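You operate a simulated robot arm through the tools that you are given. There is no shell and no other tool. Be economical: measure what you need, move in short steps, check, and stop when the job is done.

Carry out the task below with a simulated robot arm. There is one attempt and no reset: what you move stays moved.

## Task
Put the blue filter on the top of the orange stand. Put the 26 round block from the top shelf of the low rack on the drip rack and the 62 round block on top of the black gauge. Fetch the green brush and set it on top of the white box. Put the jug from the steel bench top in the inside of the basin. Take the blue sensor and leave it on top of the insulator on the top shelf of the trolley. Put the can that says "gear oil" from the top of the black cart on the yellow sight glass and the can labelled "grease" on the middle shelf of the black cart. The order is free. Set down upright: blue filter, jug, can.

The check looks at the end state, three seconds after you hand in, the way a careful person would. Anything else that was tipped, shoved, dropped, spilled or broken makes it a failure.

## Robot
A 7-joint arm with a two-finger gripper on a trunk, on a base that drives. Base frame: it is fixed to the floor where the robot stands at the start and does not move with it; the origin is under the middle of the robot, x ahead of it, y to its left, z up; the surface under the hand at the start is at about z = 400. Units: mm, rad, N and s.
With the tool pointing down near the work surface it reaches from about 240 to 720 mm from the robot's upright axis, wherever it stands. Its first joint turns from -2.897 to 2.897 rad. Places, roughly: black gauge [500, 0, 500]; blue filter (6x6x10 cm) [500, 100, 200]; blue sensor (3x3x9 cm) [-4800, -11900, 1000]; drip rack [-1300, 3000, 900]; green brush (10x3x5 cm) [500, 700, 200]; green can, red can, yellow can [-4500, -11750, 1000]; inside of the basin (25x28 cm) [-80, 3020, 880]; insulator (5x5x4 cm) [-4700, -14000, 700]; jug [250, 3000, 1000]; middle shelf of the black cart [-4600, -12000, 600]; round block [500, 250, 500]; top of the orange stand [-3400, 1800, 800]; white box (26x18x5 cm) [-1400, 3400, 900]; yellow sight glass (9x9x2 cm) [-4600, -11600, 1000]. Payload 2.94 kg.
Tool frame: the origin (TCP) lies between the finger pads and is the grasp point; the fingertips stand 30 mm ahead of it; z points along the fingers, y is the line along which they close. The gripper opens to 138 mm. The gripper's body begins 109 mm behind the TCP.
Orientation is that of the tool frame in the base frame, as [roll, pitch, yaw] about the fixed x, y, z axes, in that order (R = Rz(yaw) Ry(pitch) Rx(roll)). With the fingers straight down and closing along the base's y, the tool's x points along the base's -x, its y along +y and its z along -z.

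## Interface
- The arm moves only by the tool move_arm. Its arguments are lists of equal length, an entry for each row: "slide": the shift along the tool's x, y, z in mm, a list of three; "turn": the turn, a rotation vector about the tool's x, y, z in rad, a list of three; "claw": the opening, from 0 (shut) to 1 (fully open). In form: {"slide": [[dx, dy, dz], ...], "turn": [[ax, ay, az], ...], "claw": [claw, ...]}. A call has 1 to 8 rows; each row shifts and turns the commanded pose from where the row before left it, along the tool's axes as they then stand. Each row takes 0.2 s and may step no farther than 50 mm and 0.15 rad from the row before; otherwise, or with a gripper value out of range, the whole call is refused. A pose out of reach is approached as far as the arm can. The call stops where the force on the tool passes 40 N (or 10 N more than at its start, if that is more) or the arm is blocked; 0.2 s more then pass. The fingers move at their own pace and stop on an object; they squeeze with about 28 N. The grip force told is the motor's: it shows also when the fingers shut on nothing. Time passes only in rows, and 0.2 s behind the last, so rows that do not move let the fingers close. It gives the time, the measured TCP pose, the force on the tool (base axes), the opening and the grip force at its end, in the units of the frame above (readings bear some noise), with the torque about the TCP (base axes, N m) and any sound that the robot's microphone picked up.
- Cameras (640 x 400 px; columns grow to the right, rows downward): "scene" is now at [-7, 149.8, 1254.3]; the picture's right is [0.21, -0.98, 0.00], its down [-0.79, -0.17, -0.59] and it looks along [0.58, 0.12, -0.80] (base axes); focal length 268 px, centre (320, 200). "wrist" rides on the gripper at [71, 19, -146] in the tool frame; the picture's right is [-0.26, 0.97, 0.00], its down [-0.85, -0.23, -0.48] and it looks along [-0.46, -0.12, 0.88] (tool axes); focal length 280 px, centre (320, 200). There is no depth. A picture from a camera that has moved, and an enlarged one, comes with that camera's place and axes in the base frame and with its lens.
- snapshot(camera): a new picture of that camera. The clock stands still meanwhile.
- slide_trunk(by): slides the trunk up (or, below 0, down) by that many mm; the arm and the scene camera ride with it, the base frame stays. It gives what a move gives, with no picture.
- drive_base(legs): drives the robot by 1 to 6 legs, each [ahead, left, turn to the left] in mm, mm and rad, along the robot's own axes; the way and the turn of a leg run together, so that a leg with both is an arc; at most 1500 mm and 3.142 rad a leg. The arm and the cameras ride along, it lands a little off, and it stops where it bumps. It gives what a move gives.
- aim_head(pan, tilt): turns the head with the scene camera to pan (to the left, within 1.501 rad either way) and tilt (down, from -0.506 to 1.204), counted from straight ahead of the robot. It gives what a move gives.
- inspect(camera, box): a new picture of the part [left, top, right, bottom] of that camera's present view, enlarged. The clock stands still meanwhile.
- finish_job(): hands the job in; it is judged then, once.

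Go step by step. Nothing tells you exact positions but the pictures and the camera data: compare them with the known pose of the tool, close in by small moves and look again before you grip or let go. The budget is 483 turns and 236 pictures, counting those below and the enlarged ones. Unless the task says otherwise, let go and move clear before handing in.

The tools are called by a JSON object that holds its "method" and its "body". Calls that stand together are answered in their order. move_arm: Moves the arm, as the interface text tells. Its arguments: {"type":"object","properties":{"slide":{"type":"array","items":{"type":"array","items":{"type":"number"}}},"turn":{"type":"array","items":{"type":"array","items":{"type":"number"}}},"claw":{"type":"array","items":{"type":"number"}}},"required":["slide","turn","claw"]} The other tools are called the same way: slide_trunk (by) slides the trunk up or down; drive_base (legs) drives the base; aim_head (pan, tilt) turns the head that bears the scene camera; snapshot (camera) takes a picture; inspect (camera, box) takes an enlarged picture of a part of a camera's view; finish_job () hands the job in.

At the start:

```text
time: 0.0
tcp_pos: [498.7, 314.4, 651.6]
ee_rot: [3.14, -0.001, -3.14]
contact_force: [0.7, 0.1, -0.3]
ft_torque: [-0.01, -0.02, 0.03]
finger_gap: 138.1
finger_force: 0.2
trunk travel left (down, up): [-125.0, 329.0]
robot x, y, heading: [2.3, 0.6, 0.001]
head pan, tilt: [0.209, 0.935]
```

scene: 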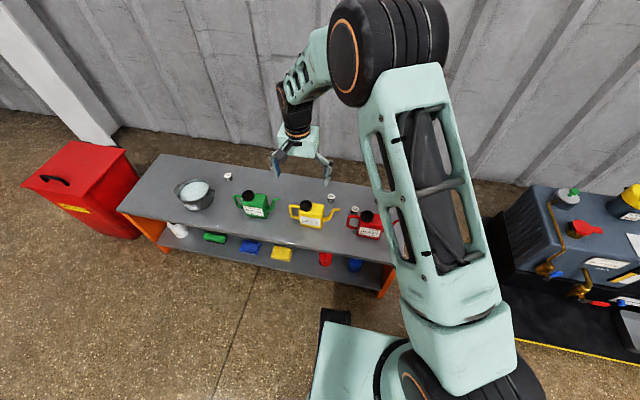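
wrist: 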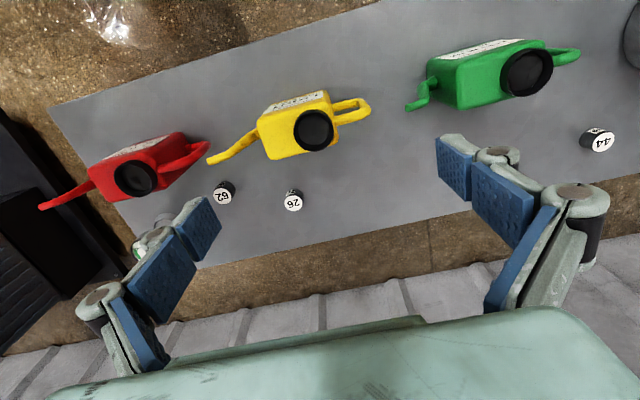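

I see the low rack ahead with round blocks (62, 26, 44) and jugs on top, and colored items on the lower shelf. I take closer pictures first.

{"method": "inspect", "body": {"camera": "scene", "box": [110, 140, 430, 300]}}

{"method": "inspect", "body": {"camera": "wrist", "box": [30, 100, 350, 300]}}

```text
2.00 times, centred on (270, 220) of scene
camera zoom: at [-7.0, 149.8, 1254.3], right [0.21, -0.98, 0.0], down [-0.79, -0.17, -0.59], along [0.58, 0.12, -0.8], focal length 535 px, centre (420, 160)
```

zoom: 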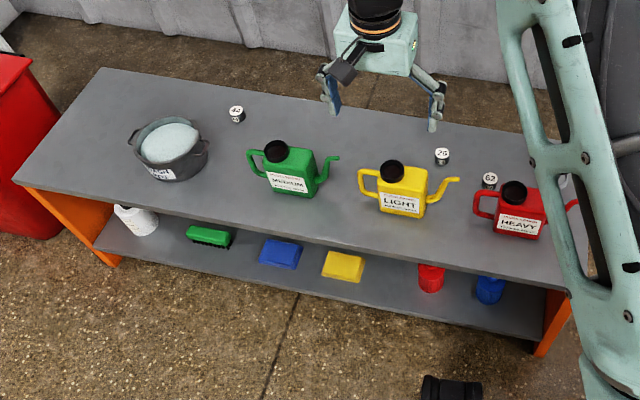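

```text
2.00 times, centred on (190, 200) of wrist
camera zoom: at [429.1, 332.8, 798.8], right [0.26, 0.97, 0.0], down [0.85, -0.23, 0.48], along [0.46, -0.12, -0.88], focal length 561 px, centre (580, 200)
```

zoom: 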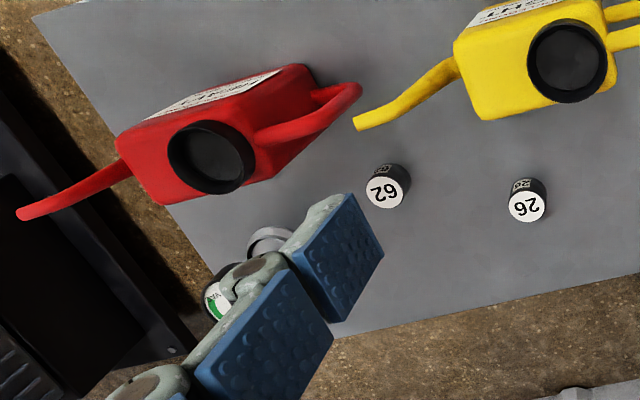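

Blocks are at about (578,146) for 62 and (617,242) for 26; the gauge is near (640,-27). I move the hand over toward the gauge to look.

{"method": "move_arm", "body": {"slide": [[0, -45, 0], [0, -45, 0], [0, -45, 0], [0, -45, 0], [0, -45, 0], [0, -45, 0]], "turn": [[0, 0, 0], [0, 0, 0], [0, 0, 0], [0, 0, 0], [0, 0, 0], [0, 0, 0]], "claw": [0.6, 0.6, 0.6, 0.6, 0.6, 0.6]}}

{"method": "snapshot", "body": {"camera": "wrist"}}

{"method": "snapshot", "body": {"camera": "scene"}}

```text
time: 1.4
tcp_pos: [502.4, 45.7, 653.6]
ee_rot: [3.141, 0.003, -3.139]
contact_force: [-0.4, 0.2, 0.6]
ft_torque: [0.0, 0.0, -0.02]
finger_gap: 82.7
finger_force: 0.1
trunk travel left (down, up): [-125.0, 329.0]
robot x, y, heading: [0.3, -0.8, -0.001]
head pan, tilt: [0.209, 0.935]
```

```text
231 pictures are left
camera wrist: at [430.5, 63.7, 799.1], right [0.26, 0.97, 0.0], down [0.85, -0.23, 0.48], along [0.46, -0.12, -0.88], focal length 280 px, centre (320, 200)
```

wrist: 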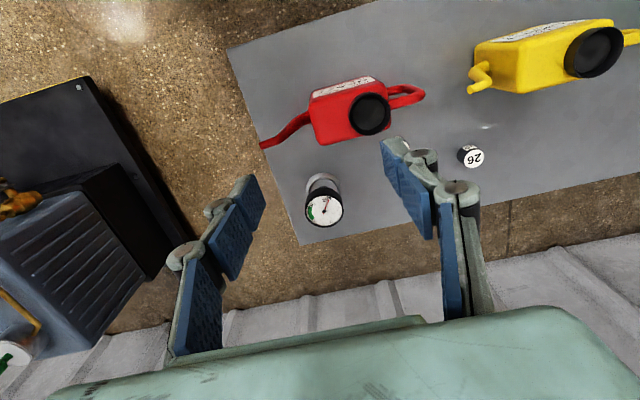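

```text
230 pictures are left
camera scene: at [-7.0, 150.0, 1254.3], right [0.21, -0.98, 0.0], down [-0.79, -0.17, -0.59], along [0.58, 0.12, -0.8], focal length 268 px, centre (320, 200)
```

scene: 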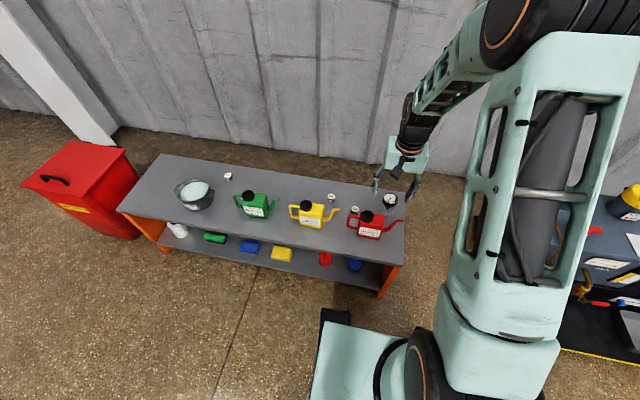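

{"method": "inspect", "body": {"camera": "wrist", "box": [270, 150, 390, 250]}}

{"method": "inspect", "body": {"camera": "scene", "box": [300, 170, 420, 290]}}

```text
4.00 times, centred on (330, 200) of wrist
camera zoom: at [430.5, 63.7, 799.1], right [0.26, 0.97, 0.0], down [0.85, -0.23, 0.48], along [0.46, -0.12, -0.88], focal length 1122 px, centre (280, 200)
```

zoom: 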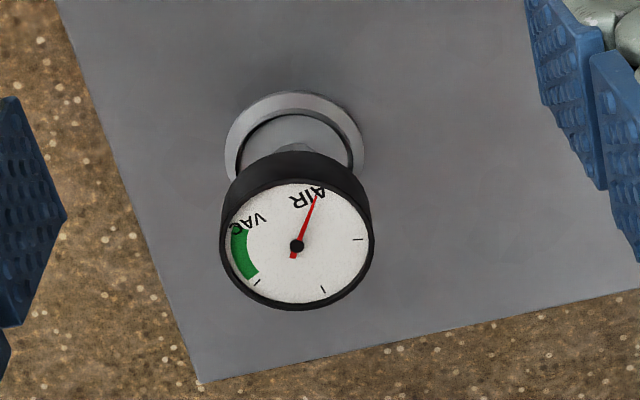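

```text
3.33 times, centred on (360, 230) of scene
camera zoom: at [-7.0, 150.0, 1254.3], right [0.21, -0.98, 0.0], down [-0.79, -0.17, -0.59], along [0.58, 0.12, -0.8], focal length 892 px, centre (187, 100)
```

zoom: 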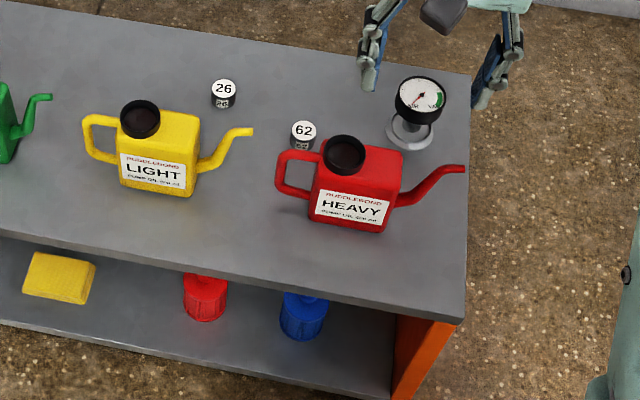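

The gauge dial faces up on a pedestal at about (610,20,490); block 62 is at about (585,142). I hover over block 62.

{"method": "move_arm", "body": {"slide": [[-27, 32, 0], [-27, 32, 0], [-27, 32, 0], [0, 0, 35], [0, 0, 35]], "turn": [[0, 0, 0], [0, 0, 0], [0, 0, 0], [0, 0, 0], [0, 0, 0]], "claw": [0.5, 0.5, 0.5, 0.5, 0.5]}}

{"method": "snapshot", "body": {"camera": "wrist"}}

```text
time: 2.6
tcp_pos: [579.7, 138.8, 582.2]
ee_rot: [3.141, 0.003, 3.14]
contact_force: [0.2, -0.2, 0.4]
ft_torque: [-0.01, -0.03, 0.01]
finger_gap: 68.9
finger_force: 0.1
trunk travel left (down, up): [-125.0, 329.0]
robot x, y, heading: [-1.4, -0.1, -0.002]
head pan, tilt: [0.209, 0.935]
```

```text
227 pictures are left
camera wrist: at [509.7, 158.0, 728.2], right [0.26, 0.96, 0.0], down [0.85, -0.23, 0.48], along [0.46, -0.12, -0.88], focal length 280 px, centre (320, 200)
```

wrist: 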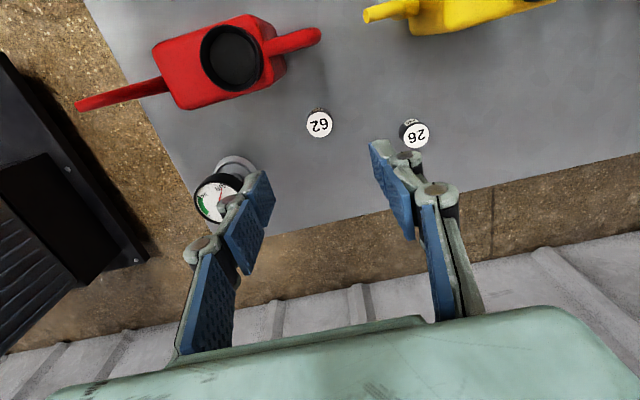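

Block 62 is right under the tool. I descend and close.

{"method": "move_arm", "body": {"slide": [[1, 0, 45], [0, 0, 45], [0, 0, 40], [0, 0, 18], [0, 0, 0]], "turn": [[0, 0, 0], [0, 0, 0], [0, 0, 0], [0, 0, 0], [0, 0, 0]], "claw": [0.5, 0.5, 0.5, 0.5, 0.5]}}

{"method": "snapshot", "body": {"camera": "wrist"}}

```text
time: 3.8
tcp_pos: [581.8, 139.8, 435.8]
ee_rot: [-3.141, 0.002, 3.139]
contact_force: [0.7, -0.3, 0.0]
ft_torque: [0.0, 0.0, 0.01]
finger_gap: 69.2
finger_force: 0.0
trunk travel left (down, up): [-125.0, 329.0]
robot x, y, heading: [-2.8, 1.9, -0.0]
head pan, tilt: [0.209, 0.935]
```

```text
226 pictures are left
camera wrist: at [511.2, 158.9, 581.1], right [0.26, 0.97, 0.0], down [0.85, -0.23, 0.48], along [0.46, -0.12, -0.88], focal length 280 px, centre (320, 200)
```

wrist: 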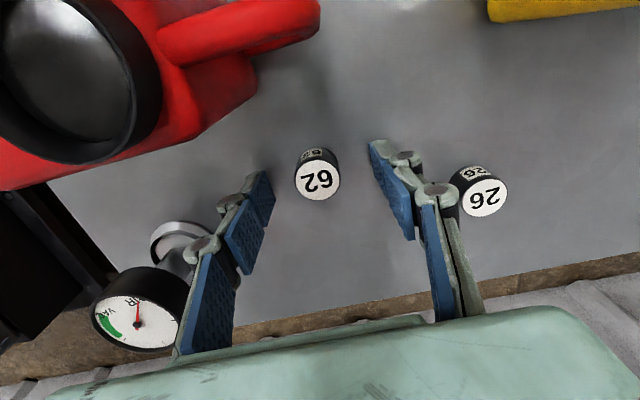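

Aligned. Close the fingers.

{"method": "move_arm", "body": {"slide": [[1, 0, 3], [0, 0, 0], [0, 0, 0], [0, 0, 0]], "turn": [[0, 0, 0], [0, 0, 0], [0, 0, 0], [0, 0, 0]], "claw": [0.15, 0.1, 0.1, 0.1]}}

{"method": "move_arm", "body": {"slide": [[0, 0, -45], [0, 0, -45], [0, 0, -30]], "turn": [[0, 0, 0], [0, 0, 0], [0, 0, 0]], "claw": [0.1, 0.1, 0.1]}}

{"method": "snapshot", "body": {"camera": "wrist"}}

```text
time: 4.8
tcp_pos: [580.1, 138.5, 432.2]
ee_rot: [3.141, 0.0, 3.141]
contact_force: [0.2, 0.1, 0.1]
ft_torque: [0.01, -0.04, 0.0]
finger_gap: 28.0
finger_force: 28.0
trunk travel left (down, up): [-125.0, 329.0]
robot x, y, heading: [-0.3, 0.2, -0.001]
head pan, tilt: [0.209, 0.935]
```

```text
time: 5.6
tcp_pos: [580.5, 140.7, 550.9]
ee_rot: [3.141, 0.001, -3.141]
contact_force: [-0.1, -0.6, -1.2]
ft_torque: [0.02, 0.0, 0.02]
finger_gap: 28.0
finger_force: 27.8
trunk travel left (down, up): [-125.0, 329.0]
robot x, y, heading: [0.6, -0.9, -0.005]
head pan, tilt: [0.209, 0.935]
```

```text
225 pictures are left
camera wrist: at [510.0, 158.8, 697.6], right [0.26, 0.97, 0.0], down [0.85, -0.23, 0.48], along [0.46, -0.12, -0.88], focal length 280 px, centre (320, 200)
```

wrist: 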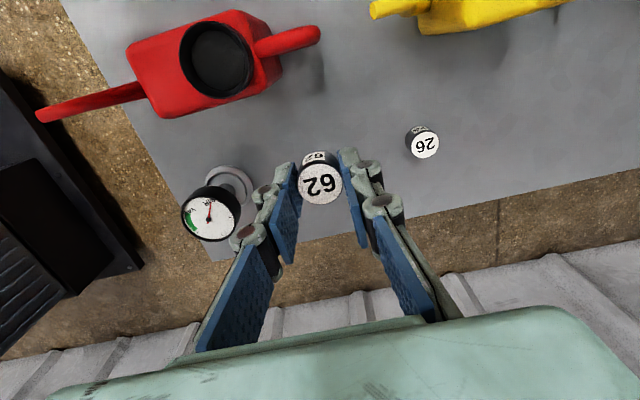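

Block 62 is held. I move over the dial at about (613,24) and look.

{"method": "move_arm", "body": {"slide": [[-11, -38, -5], [-11, -38, -5], [-10, -40, 0]], "turn": [[0, 0, 0], [0, 0, 0], [0, 0, 0]], "claw": [0.1, 0.1, 0.1]}}

{"method": "snapshot", "body": {"camera": "wrist"}}

{"method": "inspect", "body": {"camera": "scene", "box": [340, 150, 440, 230]}}

```text
time: 6.4
tcp_pos: [611.3, 23.0, 562.5]
ee_rot: [3.141, 0.001, -3.142]
contact_force: [0.2, 1.0, -0.6]
ft_torque: [-0.07, -0.02, -0.01]
finger_gap: 27.7
finger_force: 27.6
trunk travel left (down, up): [-125.0, 329.0]
robot x, y, heading: [-1.6, -0.9, -0.005]
head pan, tilt: [0.209, 0.935]
```

```text
224 pictures are left
camera wrist: at [540.5, 41.1, 708.9], right [0.26, 0.97, 0.0], down [0.85, -0.23, 0.48], along [0.46, -0.12, -0.88], focal length 280 px, centre (320, 200)
```

wrist: 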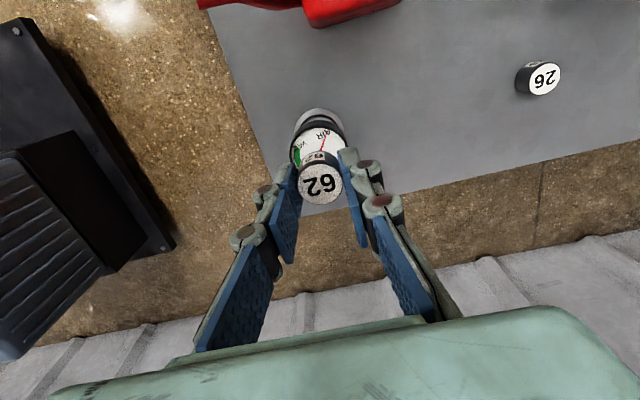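

```text
5.00 times, centred on (390, 190) of scene
camera zoom: at [-6.9, 150.0, 1254.3], right [0.21, -0.98, 0.0], down [-0.79, -0.17, -0.59], along [0.58, 0.12, -0.8], focal length 1339 px, centre (-30, 250)
```

zoom: 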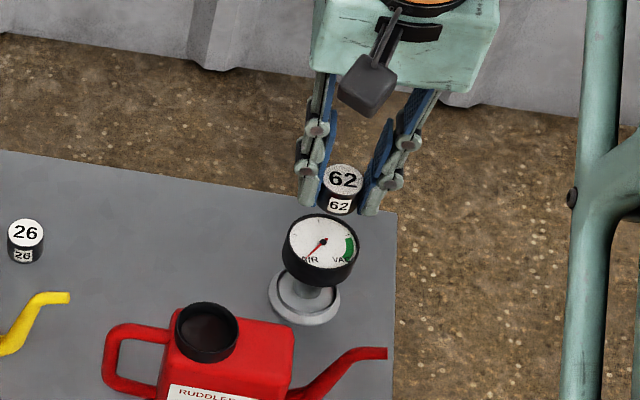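

The dial centre is about (611,21,484), nearly under the block. I lower to just above.

{"method": "move_arm", "body": {"slide": [[0, -2, 20], [0, 0, 17], [0, 0, 0]], "turn": [[0, 0, 0], [0, 0, 0], [0, 0, 0]], "claw": [0.1, 0.1, 0.1]}}

{"method": "inspect", "body": {"camera": "scene", "box": [360, 160, 420, 220]}}

{"method": "inspect", "body": {"camera": "wrist", "box": [260, 100, 380, 220]}}

```text
time: 7.2
tcp_pos: [612.0, 20.7, 525.0]
ee_rot: [-3.141, 0.001, -3.141]
contact_force: [-0.9, -0.6, -1.2]
ft_torque: [-0.02, 0.01, -0.01]
finger_gap: 27.8
finger_force: 28.1
trunk travel left (down, up): [-125.0, 329.0]
robot x, y, heading: [2.3, 0.2, -0.001]
head pan, tilt: [0.209, 0.935]
```

```text
6.67 times, centred on (390, 190) of scene
camera zoom: at [-6.8, 149.8, 1254.3], right [0.21, -0.98, 0.0], down [-0.79, -0.17, -0.59], along [0.58, 0.12, -0.8], focal length 1785 px, centre (-147, 267)
```

zoom: 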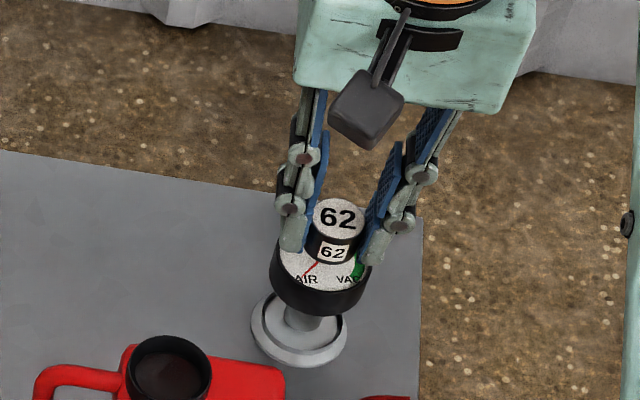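

```text
3.33 times, centred on (320, 160) of wrist
camera zoom: at [540.5, 39.3, 671.2], right [0.26, 0.97, 0.0], down [0.85, -0.23, 0.48], along [0.46, -0.12, -0.88], focal length 935 px, centre (320, 333)
```

zoom: 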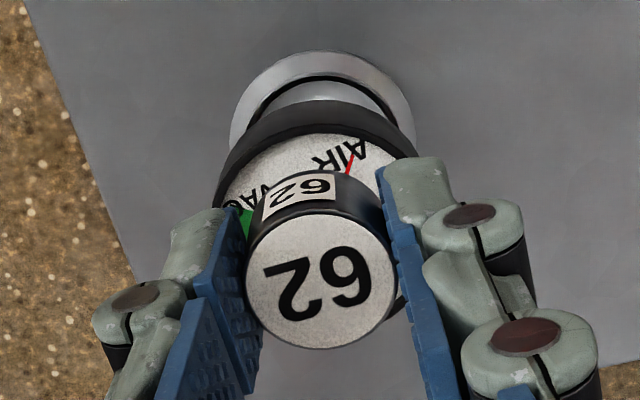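

The block is close to centred over the dial. I nudge slightly and lower in small steps until contact.

{"method": "move_arm", "body": {"slide": [[2, 0, 4], [0, 0, 2], [0, 0, 0]], "turn": [[0, 0, 0], [0, 0, 0], [0, 0, 0]], "claw": [0.1, 0.1, 0.1]}}

{"method": "inspect", "body": {"camera": "scene", "box": [360, 160, 420, 220]}}

```text
time: 8.0
tcp_pos: [608.1, 22.5, 518.6]
ee_rot: [-3.141, 0.001, -3.142]
contact_force: [0.4, 0.1, -0.7]
ft_torque: [-0.02, -0.02, 0.03]
finger_gap: 27.8
finger_force: 27.6
trunk travel left (down, up): [-125.0, 329.0]
robot x, y, heading: [2.3, -1.7, 0.001]
head pan, tilt: [0.209, 0.935]
```

```text
6.67 times, centred on (390, 190) of scene
camera zoom: at [-6.8, 149.8, 1254.3], right [0.21, -0.98, 0.0], down [-0.79, -0.17, -0.59], along [0.58, 0.12, -0.8], focal length 1785 px, centre (-147, 267)
```

zoom: 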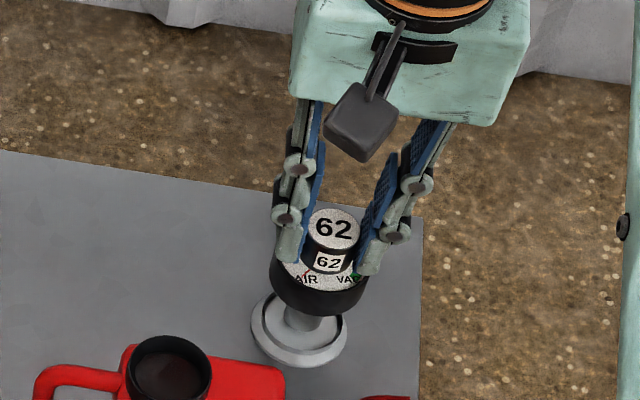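

Still no contact; I continue down in 2 mm steps.

{"method": "move_arm", "body": {"slide": [[1, 1, 2], [0, 0, 0]], "turn": [[0, 0, 0], [0, 0, 0]], "claw": [0.1, 0.1]}}

{"method": "move_arm", "body": {"slide": [[0, 0, 2], [0, 0, 0]], "turn": [[0, 0, 0], [0, 0, 0]], "claw": [0.1, 0.1]}}

{"method": "move_arm", "body": {"slide": [[0, 0, 1.5], [0, 0, 0]], "turn": [[0, 0, 0], [0, 0, 0]], "claw": [0.1, 0.1]}}

```text
time: 8.6
tcp_pos: [608.8, 23.5, 516.2]
ee_rot: [-3.14, -0.001, 3.141]
contact_force: [1.2, -0.2, -0.7]
ft_torque: [0.02, -0.03, 0.0]
finger_gap: 27.7
finger_force: 28.3
trunk travel left (down, up): [-125.0, 329.0]
robot x, y, heading: [-3.4, -0.1, -0.001]
head pan, tilt: [0.209, 0.935]
```

```text
time: 9.2
tcp_pos: [607.3, 22.0, 514.7]
ee_rot: [-3.141, 0.0, -3.141]
contact_force: [-0.9, -0.2, -0.4]
ft_torque: [-0.03, -0.02, 0.01]
finger_gap: 27.9
finger_force: 28.5
trunk travel left (down, up): [-125.0, 329.0]
robot x, y, heading: [-1.9, 1.3, -0.0]
head pan, tilt: [0.209, 0.935]
```

```text
time: 9.8
tcp_pos: [607.8, 22.6, 512.8]
ee_rot: [3.141, 0.0, 3.141]
contact_force: [0.0, 0.1, -1.8]
ft_torque: [0.02, 0.02, 0.02]
finger_gap: 28.0
finger_force: 28.1
trunk travel left (down, up): [-125.0, 329.0]
robot x, y, heading: [-1.1, 1.0, -0.006]
head pan, tilt: [0.209, 0.935]
```

{"method": "move_arm", "body": {"slide": [[0, 0, 1.5], [0, 0, 0]], "turn": [[0, 0, 0], [0, 0, 0]], "claw": [0.1, 0.1]}}

{"method": "inspect", "body": {"camera": "wrist", "box": [260, 100, 380, 220]}}

```text
time: 10.4
tcp_pos: [607.4, 22.6, 512.1]
ee_rot: [-3.141, 0.001, 3.14]
contact_force: [0.3, -0.7, -2.2]
ft_torque: [-0.01, 0.0, 0.0]
finger_gap: 27.7
finger_force: 27.6
trunk travel left (down, up): [-125.0, 329.0]
robot x, y, heading: [-2.5, 0.4, -0.002]
head pan, tilt: [0.209, 0.935]
```

```text
3.33 times, centred on (320, 160) of wrist
camera zoom: at [537.2, 42.3, 658.1], right [0.26, 0.97, 0.0], down [0.85, -0.23, 0.48], along [0.46, -0.12, -0.88], focal length 935 px, centre (320, 333)
```

zoom: 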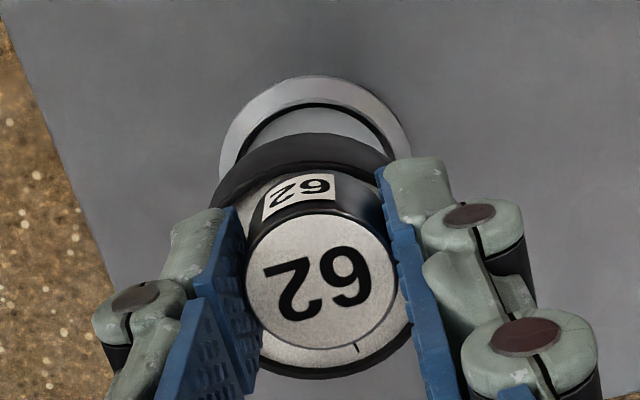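

Contact is just beginning, but the block sits about 5 mm toward the robot side. I lift slightly, recentre and look.

{"method": "move_arm", "body": {"slide": [[0, 0, -5], [-5, -2, 0], [0, 0, 3.5], [0, 0, 0]], "turn": [[0, 0, 0], [0, 0, 0], [0, 0, 0], [0, 0, 0]], "claw": [0.1, 0.1, 0.1, 0.1]}}

{"method": "inspect", "body": {"camera": "wrist", "box": [260, 100, 380, 220]}}

```text
time: 11.4
tcp_pos: [611.7, 20.7, 511.2]
ee_rot: [3.14, -0.001, 3.141]
contact_force: [0.0, -0.8, -1.9]
ft_torque: [-0.01, 0.02, -0.05]
finger_gap: 27.8
finger_force: 28.4
trunk travel left (down, up): [-125.0, 329.0]
robot x, y, heading: [-2.0, 4.9, 0.001]
head pan, tilt: [0.209, 0.935]
```

```text
3.33 times, centred on (320, 160) of wrist
camera zoom: at [542.4, 39.4, 659.2], right [0.26, 0.97, 0.0], down [0.85, -0.23, 0.48], along [0.46, -0.12, -0.88], focal length 935 px, centre (320, 333)
```

zoom: 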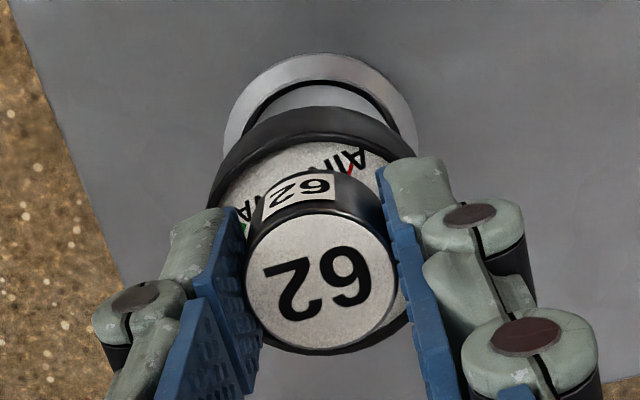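

Now centred. I lower further until the force shows contact.

{"method": "move_arm", "body": {"slide": [[0, 0, 2], [0, 0, 0]], "turn": [[0, 0, 0], [0, 0, 0]], "claw": [0.1, 0.1]}}

{"method": "move_arm", "body": {"slide": [[0, 0, 1.5], [0, 0, 0]], "turn": [[0, 0, 0], [0, 0, 0]], "claw": [0.1, 0.1]}}

{"method": "inspect", "body": {"camera": "scene", "box": [360, 160, 420, 220]}}

```text
time: 12.0
tcp_pos: [612.6, 20.5, 511.1]
ee_rot: [3.141, 0.0, 3.141]
contact_force: [0.4, -0.8, -0.9]
ft_torque: [0.03, 0.0, 0.0]
finger_gap: 28.0
finger_force: 28.7
trunk travel left (down, up): [-125.0, 329.0]
robot x, y, heading: [1.0, 0.4, -0.006]
head pan, tilt: [0.209, 0.935]
```

```text
time: 12.6
tcp_pos: [611.8, 20.1, 509.9]
ee_rot: [3.141, -0.001, -3.141]
contact_force: [-0.3, -0.3, -1.6]
ft_torque: [0.0, -0.06, 0.01]
finger_gap: 28.0
finger_force: 28.6
trunk travel left (down, up): [-125.0, 329.0]
robot x, y, heading: [0.2, 1.3, 0.002]
head pan, tilt: [0.209, 0.935]
```

```text
6.67 times, centred on (390, 190) of scene
camera zoom: at [-6.8, 149.8, 1254.3], right [0.21, -0.98, 0.0], down [-0.79, -0.17, -0.59], along [0.58, 0.12, -0.8], focal length 1785 px, centre (-147, 267)
```

zoom: 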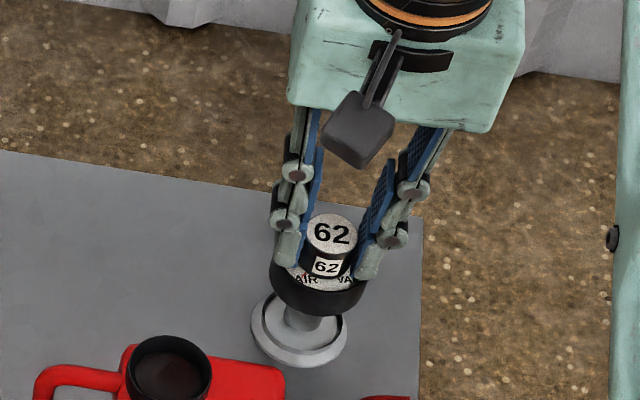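

{"method": "move_arm", "body": {"slide": [[0, 0, 2], [0, 0, 0]], "turn": [[0, 0, 0], [0, 0, 0]], "claw": [0.1, 0.1]}}

{"method": "move_arm", "body": {"slide": [[0, 0, 2], [0, 0, 0]], "turn": [[0, 0, 0], [0, 0, 0]], "claw": [0.1, 0.1]}}

```text
time: 13.2
tcp_pos: [613.0, 20.8, 509.2]
ee_rot: [3.142, 0.0, 3.141]
contact_force: [0.0, 0.5, -0.5]
ft_torque: [0.02, 0.01, -0.01]
finger_gap: 28.0
finger_force: 28.6
trunk travel left (down, up): [-125.0, 329.0]
robot x, y, heading: [-2.0, 2.7, -0.001]
head pan, tilt: [0.209, 0.935]
```

```text
time: 13.8
tcp_pos: [612.2, 19.2, 505.1]
ee_rot: [-3.141, 0.001, 3.141]
contact_force: [0.7, 1.3, -1.2]
ft_torque: [-0.01, 0.01, -0.03]
finger_gap: 27.8
finger_force: 27.9
trunk travel left (down, up): [-125.0, 329.0]
robot x, y, heading: [3.3, 2.9, -0.002]
head pan, tilt: [0.209, 0.935]
```

{"method": "move_arm", "body": {"slide": [[0, 0, 2], [0, 0, 0]], "turn": [[0, 0, 0], [0, 0, 0]], "claw": [0.1, 0.1]}}

{"method": "move_arm", "body": {"slide": [[0, 0, 2], [0, 0, 0]], "turn": [[0, 0, 0], [0, 0, 0]], "claw": [0.1, 0.1]}}

{"method": "inspect", "body": {"camera": "wrist", "box": [260, 100, 380, 220]}}

```text
time: 14.4
tcp_pos: [612.4, 19.8, 502.9]
ee_rot: [3.141, -0.001, -3.14]
contact_force: [-0.8, -0.1, -1.1]
ft_torque: [0.01, -0.03, 0.01]
finger_gap: 27.9
finger_force: 28.2
trunk travel left (down, up): [-125.0, 329.0]
robot x, y, heading: [-1.9, 0.8, 0.001]
head pan, tilt: [0.209, 0.935]
```

```text
time: 15.0
tcp_pos: [613.5, 20.1, 503.4]
ee_rot: [-3.14, 0.003, -3.141]
contact_force: [-3.3, -1.2, 13.4]
ft_torque: [-0.08, 0.15, -0.04]
finger_gap: 28.0
finger_force: 27.7
trunk travel left (down, up): [-125.0, 329.0]
robot x, y, heading: [1.3, 3.4, -0.0]
head pan, tilt: [0.209, 0.935]
```

```text
3.33 times, centred on (320, 160) of wrist
camera zoom: at [541.6, 39.4, 649.5], right [0.26, 0.96, 0.0], down [0.85, -0.23, 0.48], along [0.46, -0.12, -0.88], focal length 935 px, centre (320, 333)
```

zoom: 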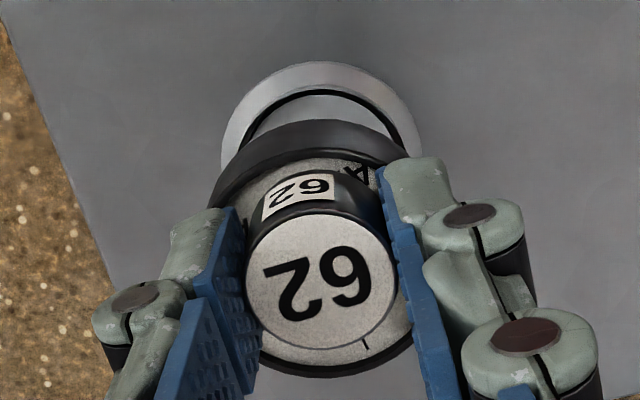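

Contact (13 N); the block is well within the dial. I unload slightly, open, and rise.

{"method": "move_arm", "body": {"slide": [[0, 0, -1.2], [0, 0, 0], [0, 0, 0], [0, 0, 0]], "turn": [[0, 0, 0], [0, 0, 0], [0, 0, 0], [0, 0, 0]], "claw": [0.1, 0.25, 0.4, 0.4]}}

{"method": "move_arm", "body": {"slide": [[0, 0, -10], [0, 0, -30], [0, 0, -40]], "turn": [[0, 0, 0], [0, 0, 0], [0, 0, 0]], "claw": [0.4, 0.4, 0.4]}}

{"method": "inspect", "body": {"camera": "wrist", "box": [240, 80, 400, 220]}}

```text
time: 16.0
tcp_pos: [613.1, 20.9, 503.0]
ee_rot: [-3.14, 0.001, -3.142]
contact_force: [0.6, -0.7, -0.3]
ft_torque: [-0.01, 0.01, -0.03]
finger_gap: 55.2
finger_force: 0.1
trunk travel left (down, up): [-125.0, 329.0]
robot x, y, heading: [-1.1, 0.7, 0.005]
head pan, tilt: [0.209, 0.935]
```

```text
time: 16.8
tcp_pos: [610.9, 20.9, 581.5]
ee_rot: [3.141, 0.0, -3.141]
contact_force: [-0.2, -0.3, -0.2]
ft_torque: [0.01, -0.01, -0.02]
finger_gap: 55.1
finger_force: 0.0
trunk travel left (down, up): [-125.0, 329.0]
robot x, y, heading: [-0.2, -3.6, 0.0]
head pan, tilt: [0.209, 0.935]
```

```text
2.86 times, centred on (320, 150) of wrist
camera zoom: at [541.1, 39.5, 728.6], right [0.26, 0.97, 0.0], down [0.85, -0.23, 0.48], along [0.46, -0.12, -0.88], focal length 801 px, centre (320, 343)
```

zoom: 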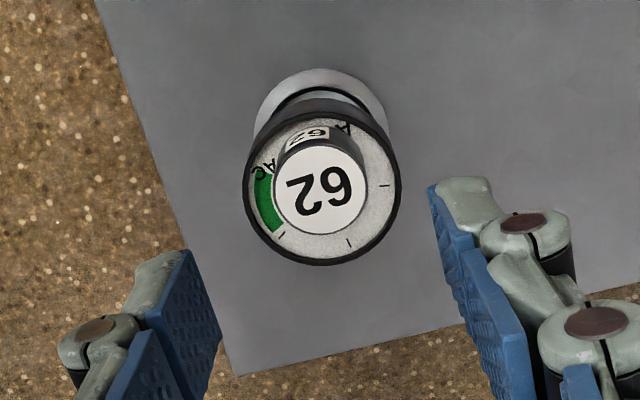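

Block 62 sits on the gauge. Next block 26 at about (619,241).

{"method": "move_arm", "body": {"slide": [[-2, 45, 0], [-2, 45, 0], [-2, 45, 0], [-2, 45, 0], [0, 40, 0], [0, 0, 30]], "turn": [[0, 0, 0], [0, 0, 0], [0, 0, 0], [0, 0, 0], [0, 0, 0], [0, 0, 0]], "claw": [0.4, 0.4, 0.4, 0.4, 0.5, 0.5]}}

{"method": "snapshot", "body": {"camera": "wrist"}}

```text
time: 18.2
tcp_pos: [619.8, 240.8, 552.5]
ee_rot: [-3.141, -0.001, 3.14]
contact_force: [0.8, -0.2, 0.1]
ft_torque: [-0.01, 0.0, -0.02]
finger_gap: 68.8
finger_force: 0.0
trunk travel left (down, up): [-125.0, 329.0]
robot x, y, heading: [0.4, -0.7, -0.002]
head pan, tilt: [0.209, 0.935]
```

```text
214 pictures are left
camera wrist: at [548.6, 259.8, 698.6], right [0.26, 0.96, 0.0], down [0.85, -0.23, 0.48], along [0.46, -0.12, -0.88], focal length 280 px, centre (320, 200)
```

wrist: 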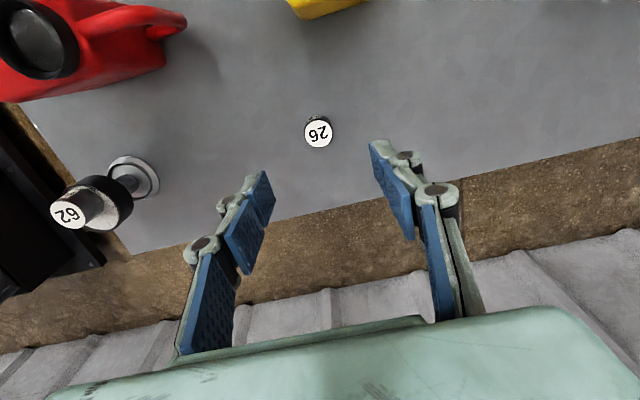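

Aligned. Descend and grip.

{"method": "move_arm", "body": {"slide": [[1, -1, 45], [0, 0, 45], [0, 0, 29], [0, 0, 0], [0, 0, 0], [0, 0, 0], [0, 0, 0]], "turn": [[0, 0, 0], [0, 0, 0], [0, 0, 0], [0, 0, 0], [0, 0, 0], [0, 0, 0], [0, 0, 0]], "claw": [0.5, 0.5, 0.5, 0.5, 0.2, 0.1, 0.1]}}

{"method": "move_arm", "body": {"slide": [[0, 0, -45], [0, 0, -45], [0, 0, -45], [0, 0, -45], [0, 0, -45]], "turn": [[0, 0, 0], [0, 0, 0], [0, 0, 0], [0, 0, 0], [0, 0, 0]], "claw": [0.1, 0.1, 0.1, 0.1, 0.1]}}

{"method": "aim_head", "body": {"pan": 1.4, "tilt": 0.3}}

{"method": "snapshot", "body": {"camera": "scene"}}

{"method": "snapshot", "body": {"camera": "wrist"}}

```text
time: 19.8
tcp_pos: [618.2, 239.8, 432.0]
ee_rot: [3.141, 0.0, 3.142]
contact_force: [-0.1, 0.5, -1.6]
ft_torque: [-0.02, -0.01, -0.02]
finger_gap: 27.9
finger_force: 28.0
trunk travel left (down, up): [-125.0, 329.0]
robot x, y, heading: [4.0, -1.9, 0.002]
head pan, tilt: [0.209, 0.935]
```

```text
time: 21.0
tcp_pos: [618.6, 239.9, 656.1]
ee_rot: [3.141, 0.0, -3.141]
contact_force: [0.0, -0.2, -1.4]
ft_torque: [0.0, 0.02, 0.0]
finger_gap: 28.0
finger_force: 28.6
trunk travel left (down, up): [-125.0, 329.0]
robot x, y, heading: [0.5, -1.6, -0.0]
head pan, tilt: [0.209, 0.935]
```

```text
time: 22.4
tcp_pos: [619.5, 238.6, 657.3]
ee_rot: [-3.142, 0.001, 3.141]
contact_force: [1.6, 0.5, -0.4]
ft_torque: [-0.03, 0.0, -0.04]
finger_gap: 28.2
finger_force: 27.9
trunk travel left (down, up): [-125.0, 329.0]
robot x, y, heading: [-2.2, -0.4, 0.003]
head pan, tilt: [1.4, 0.3]
```

```text
213 pictures are left
camera scene: at [-62.8, 226.5, 1309.1], right [0.99, -0.17, 0.0], down [-0.05, -0.29, -0.96], along [0.16, 0.94, -0.3], focal length 268 px, centre (320, 200)
```

scene: 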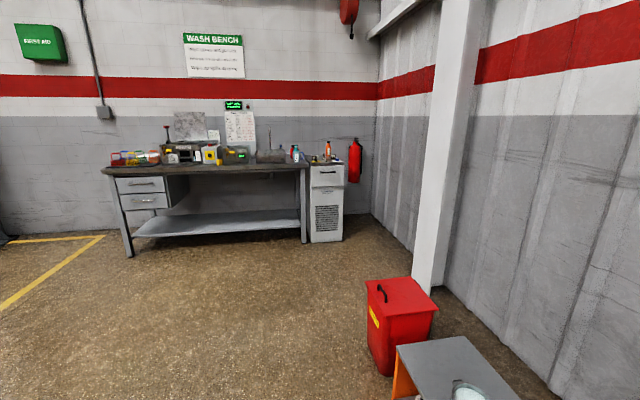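

```text
212 pictures are left
camera wrist: at [549.2, 258.3, 803.6], right [0.26, 0.97, 0.0], down [0.85, -0.23, 0.48], along [0.46, -0.12, -0.88], focal length 280 px, centre (320, 200)
```

wrist: 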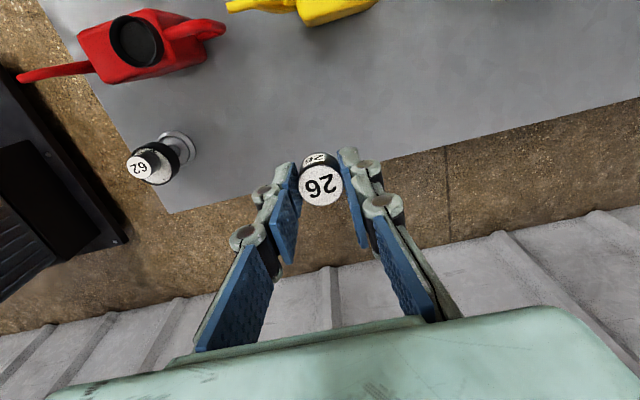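

Block 26 held. The wash bench is at y≈3000 to the left; I zoom in there.

{"method": "inspect", "body": {"camera": "scene", "box": [90, 90, 370, 260]}}

{"method": "drive_base", "body": {"legs": [[-500, 0, 0], [0, 0, 1.5708]]}}

{"method": "aim_head", "body": {"pan": 0.5, "tilt": 0.3}}

{"method": "snapshot", "body": {"camera": "scene"}}

```text
2.29 times, centred on (230, 175) of scene
camera zoom: at [-62.8, 226.5, 1309.1], right [0.99, -0.17, 0.0], down [-0.05, -0.29, -0.96], along [0.16, 0.94, -0.3], focal length 612 px, centre (526, 257)
```

zoom: 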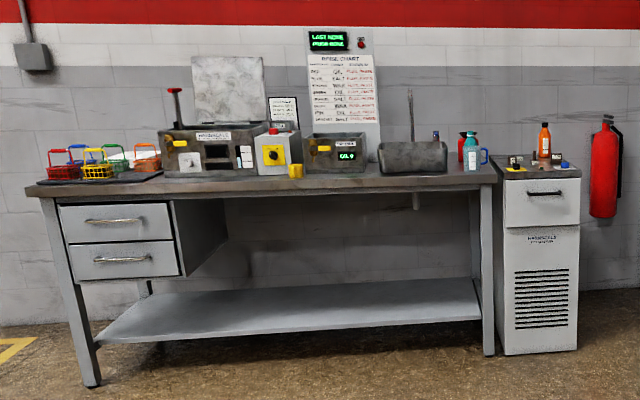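

```text
time: 29.1
tcp_pos: [-741.7, 617.4, 657.4]
ee_rot: [-3.142, 0.001, -1.564]
contact_force: [-1.0, 0.5, -2.0]
ft_torque: [-0.01, -0.03, 0.03]
finger_gap: 28.2
finger_force: 28.3
trunk travel left (down, up): [-125.0, 329.0]
robot x, y, heading: [-496.2, 1.8, 1.578]
head pan, tilt: [1.4, 0.3]
```

```text
time: 30.3
tcp_pos: [-740.6, 617.3, 657.0]
ee_rot: [3.141, -0.001, -1.566]
contact_force: [-0.6, -0.6, -1.5]
ft_torque: [0.03, 0.01, 0.02]
finger_gap: 27.9
finger_force: 27.9
trunk travel left (down, up): [-125.0, 329.0]
robot x, y, heading: [-498.3, 0.0, 1.578]
head pan, tilt: [0.499, 0.3]
```

```text
210 pictures are left
camera scene: at [-676.9, -1.1, 1309.1], right [0.87, 0.48, 0.0], down [0.14, -0.26, -0.96], along [-0.46, 0.84, -0.3], focal length 268 px, centre (320, 200)
```

scene: 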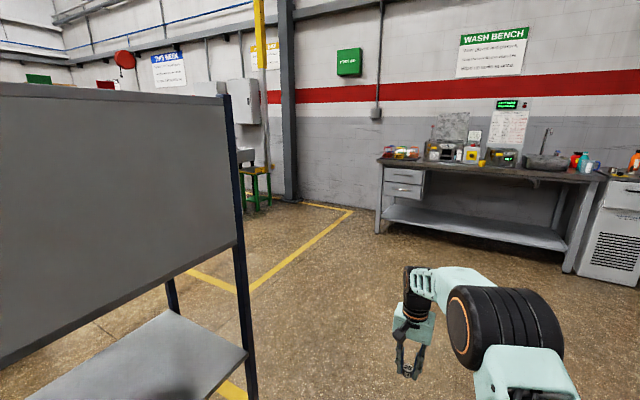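

Wash bench ahead; a board stands to the left (leg near x≈-1390,y≈710), so I drive ahead first, then left. I raise the trunk for the 900 mm bench.

{"method": "slide_trunk", "body": {"by": 320}}

{"method": "drive_base", "body": {"legs": [[1500, 0, 0], [0, 750, -0.005], [200, 0, 0]]}}

{"method": "aim_head", "body": {"pan": 0.0, "tilt": 0.6}}

{"method": "snapshot", "body": {"camera": "scene"}}

```text
time: 33.5
tcp_pos: [-740.6, 616.9, 977.6]
ee_rot: [-3.141, -0.002, -1.564]
contact_force: [0.0, 0.3, -1.0]
ft_torque: [0.0, 0.02, 0.02]
finger_gap: 28.0
finger_force: 28.0
trunk travel left (down, up): [-445.0, 9.0]
robot x, y, heading: [-498.6, -2.8, 1.576]
head pan, tilt: [0.499, 0.3]
```

```text
time: 48.7
tcp_pos: [-1517.2, 2286.9, 976.9]
ee_rot: [3.141, 0.001, -1.554]
contact_force: [-0.2, -0.3, -1.1]
ft_torque: [-0.01, 0.03, 0.03]
finger_gap: 27.9
finger_force: 28.1
trunk travel left (down, up): [-445.0, 9.0]
robot x, y, heading: [-1268.7, 1669.8, 1.593]
head pan, tilt: [0.499, 0.3]
```

```text
time: 49.6
tcp_pos: [-1517.5, 2284.2, 977.5]
ee_rot: [-3.141, 0.002, -1.553]
contact_force: [0.1, -0.1, -1.0]
ft_torque: [0.04, -0.03, -0.01]
finger_gap: 28.0
finger_force: 27.6
trunk travel left (down, up): [-445.0, 9.0]
robot x, y, heading: [-1272.2, 1666.5, 1.582]
head pan, tilt: [0.0, 0.6]
```

```text
209 pictures are left
camera scene: at [-1401.8, 1676.3, 1601.7], right [1.0, 0.02, 0.0], down [0.01, -0.56, -0.83], along [-0.01, 0.83, -0.56], focal length 268 px, centre (320, 200)
```

scene: 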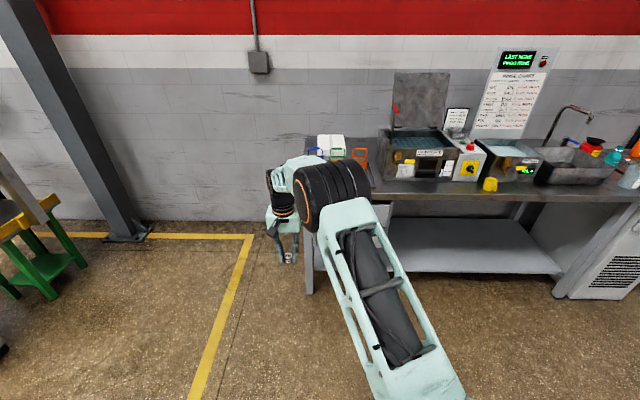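

The bench's left end is at x≈-1470; I'll approach from that end facing +x. First I retract the arm, then drive left around.

{"method": "move_arm", "body": {"slide": [[45, -30, 0], [45, -30, 0], [45, -30, 0], [45, -30, 0], [40, -30, 0], [40, -30, 0]], "turn": [[0, 0, 0], [0, 0, 0], [0, 0, 0], [0, 0, 0], [0, 0, 0], [0, 0, 0]], "claw": [0.1, 0.1, 0.1, 0.1, 0.1, 0.1]}}

{"method": "drive_base", "body": {"legs": [[0, 850, 0], [300, 0, 0], [0, 0, -1.58]]}}

{"method": "aim_head", "body": {"pan": 0.5, "tilt": 0.6}}

{"method": "snapshot", "body": {"camera": "scene"}}

```text
refused: row 1 steps farther than a row can; nothing moved
```

```text
time: 62.9
tcp_pos: [-1510.8, 2209.7, 977.5]
ee_rot: [-3.141, 0.001, -3.121]
contact_force: [0.4, -0.4, -1.2]
ft_torque: [0.0, 0.01, 0.01]
finger_gap: 27.8
finger_force: 28.1
trunk travel left (down, up): [-445.0, 9.0]
robot x, y, heading: [-2125.5, 1954.9, 0.024]
head pan, tilt: [0.0, 0.6]
```

```text
time: 63.9
tcp_pos: [-1511.6, 2210.0, 975.4]
ee_rot: [3.141, 0.0, -3.122]
contact_force: [-0.3, -0.5, -1.6]
ft_torque: [0.01, 0.01, 0.0]
finger_gap: 27.9
finger_force: 28.6
trunk travel left (down, up): [-445.0, 9.0]
robot x, y, heading: [-2123.8, 1960.3, 0.021]
head pan, tilt: [0.499, 0.6]
```

```text
208 pictures are left
camera scene: at [-2130.5, 2136.0, 1601.7], right [0.49, -0.87, 0.0], down [-0.49, -0.28, -0.82], along [0.72, 0.41, -0.57], focal length 268 px, centre (320, 200)
```

scene: 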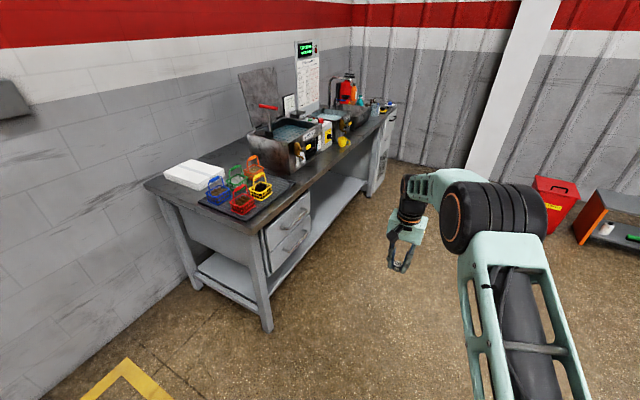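

I can see the white box, the drip rack with four baskets on it, and the basins. Retract was refused (no harm); I zoom in.

{"method": "inspect", "body": {"camera": "scene", "box": [140, 120, 300, 230]}}

{"method": "inspect", "body": {"camera": "scene", "box": [230, 50, 410, 170]}}

{"method": "move_arm", "body": {"slide": [[40, -25, 0], [40, -25, 0], [40, -25, 0], [40, -25, 0], [40, -25, 0], [40, -25, 0]], "turn": [[0, 0, 0], [0, 0, 0], [0, 0, 0], [0, 0, 0], [0, 0, 0], [0, 0, 0]], "claw": [0.1, 0.1, 0.1, 0.1, 0.1, 0.1]}}

```text
3.64 times, centred on (220, 175) of scene
camera zoom: at [-2130.5, 2136.0, 1601.7], right [0.49, -0.87, 0.0], down [-0.49, -0.28, -0.82], along [0.72, 0.41, -0.57], focal length 974 px, centre (684, 291)
```

zoom: 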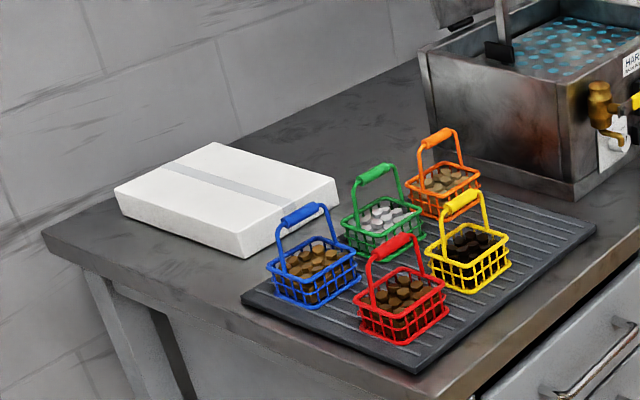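

```text
3.33 times, centred on (320, 110) of scene
camera zoom: at [-2130.5, 2136.0, 1601.7], right [0.49, -0.87, 0.0], down [-0.49, -0.28, -0.82], along [0.72, 0.41, -0.57], focal length 892 px, centre (320, 500)
```

zoom: 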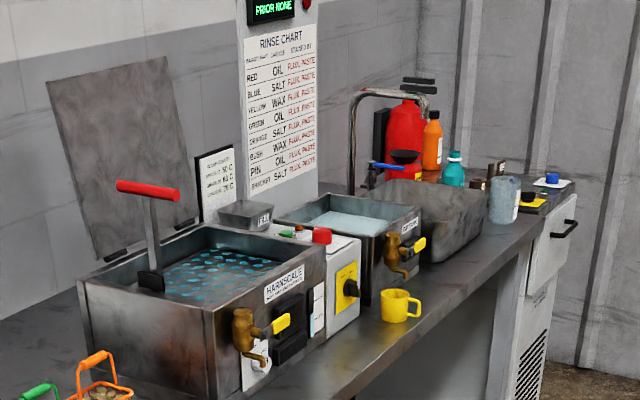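

```text
time: 65.3
tcp_pos: [-1747.8, 2054.5, 978.8]
ee_rot: [3.141, 0.002, -3.121]
contact_force: [0.0, 0.2, -1.3]
ft_torque: [0.0, -0.02, 0.03]
finger_gap: 27.9
finger_force: 28.2
trunk travel left (down, up): [-445.0, 9.0]
robot x, y, heading: [-2125.0, 1959.9, 0.017]
head pan, tilt: [0.499, 0.6]
```

The rack tray spans x≈-1540..-1180, y≈2810..3090, with a free spot near (-1240,2870). I'll place from the bench front: turn to +y and move there.

{"method": "drive_base", "body": {"legs": [[0, 0, 1.553], [0, -985, 0], [300, 0, 0]]}}

{"method": "aim_head", "body": {"pan": 0.2, "tilt": 0.9}}

{"method": "snapshot", "body": {"camera": "scene"}}

{"method": "snapshot", "body": {"camera": "wrist"}}

```text
time: 79.7
tcp_pos: [-1229.7, 2641.1, 979.5]
ee_rot: [3.141, -0.001, -1.57]
contact_force: [0.1, -0.1, -0.7]
ft_torque: [-0.01, -0.03, 0.0]
finger_gap: 28.2
finger_force: 28.0
trunk travel left (down, up): [-445.0, 9.0]
robot x, y, heading: [-1142.9, 2263.6, 1.57]
head pan, tilt: [0.499, 0.6]
```

```text
time: 80.5
tcp_pos: [-1228.9, 2639.8, 978.7]
ee_rot: [3.139, 0.0, -1.571]
contact_force: [0.0, -0.7, -0.2]
ft_torque: [0.03, 0.0, 0.0]
finger_gap: 28.2
finger_force: 28.2
trunk travel left (down, up): [-445.0, 9.0]
robot x, y, heading: [-1139.9, 2257.8, 1.575]
head pan, tilt: [0.201, 0.901]
```

```text
205 pictures are left
camera scene: at [-1288.6, 2254.0, 1576.9], right [0.98, 0.2, 0.0], down [0.16, -0.77, -0.62], along [-0.12, 0.61, -0.78], focal length 268 px, centre (320, 200)
```

scene: 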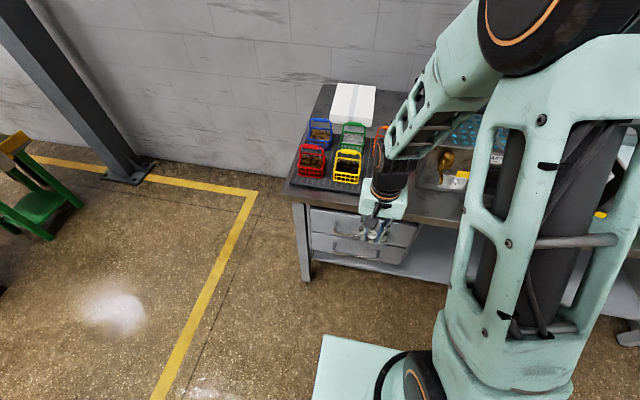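

```text
204 pictures are left
camera wrist: at [-1247.8, 2569.3, 1125.1], right [-0.97, 0.26, 0.0], down [0.23, 0.85, 0.48], along [0.12, 0.46, -0.88], focal length 280 px, centre (320, 200)
```

wrist: 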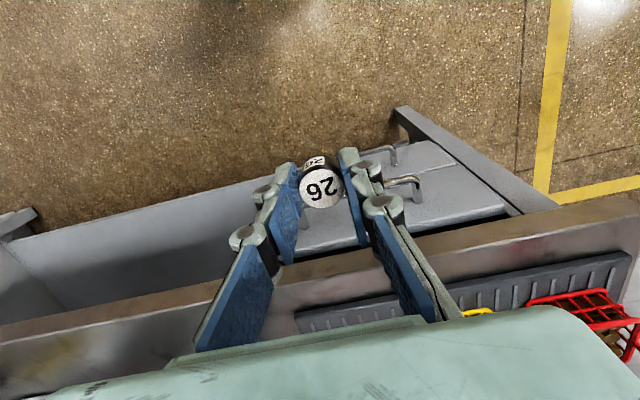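

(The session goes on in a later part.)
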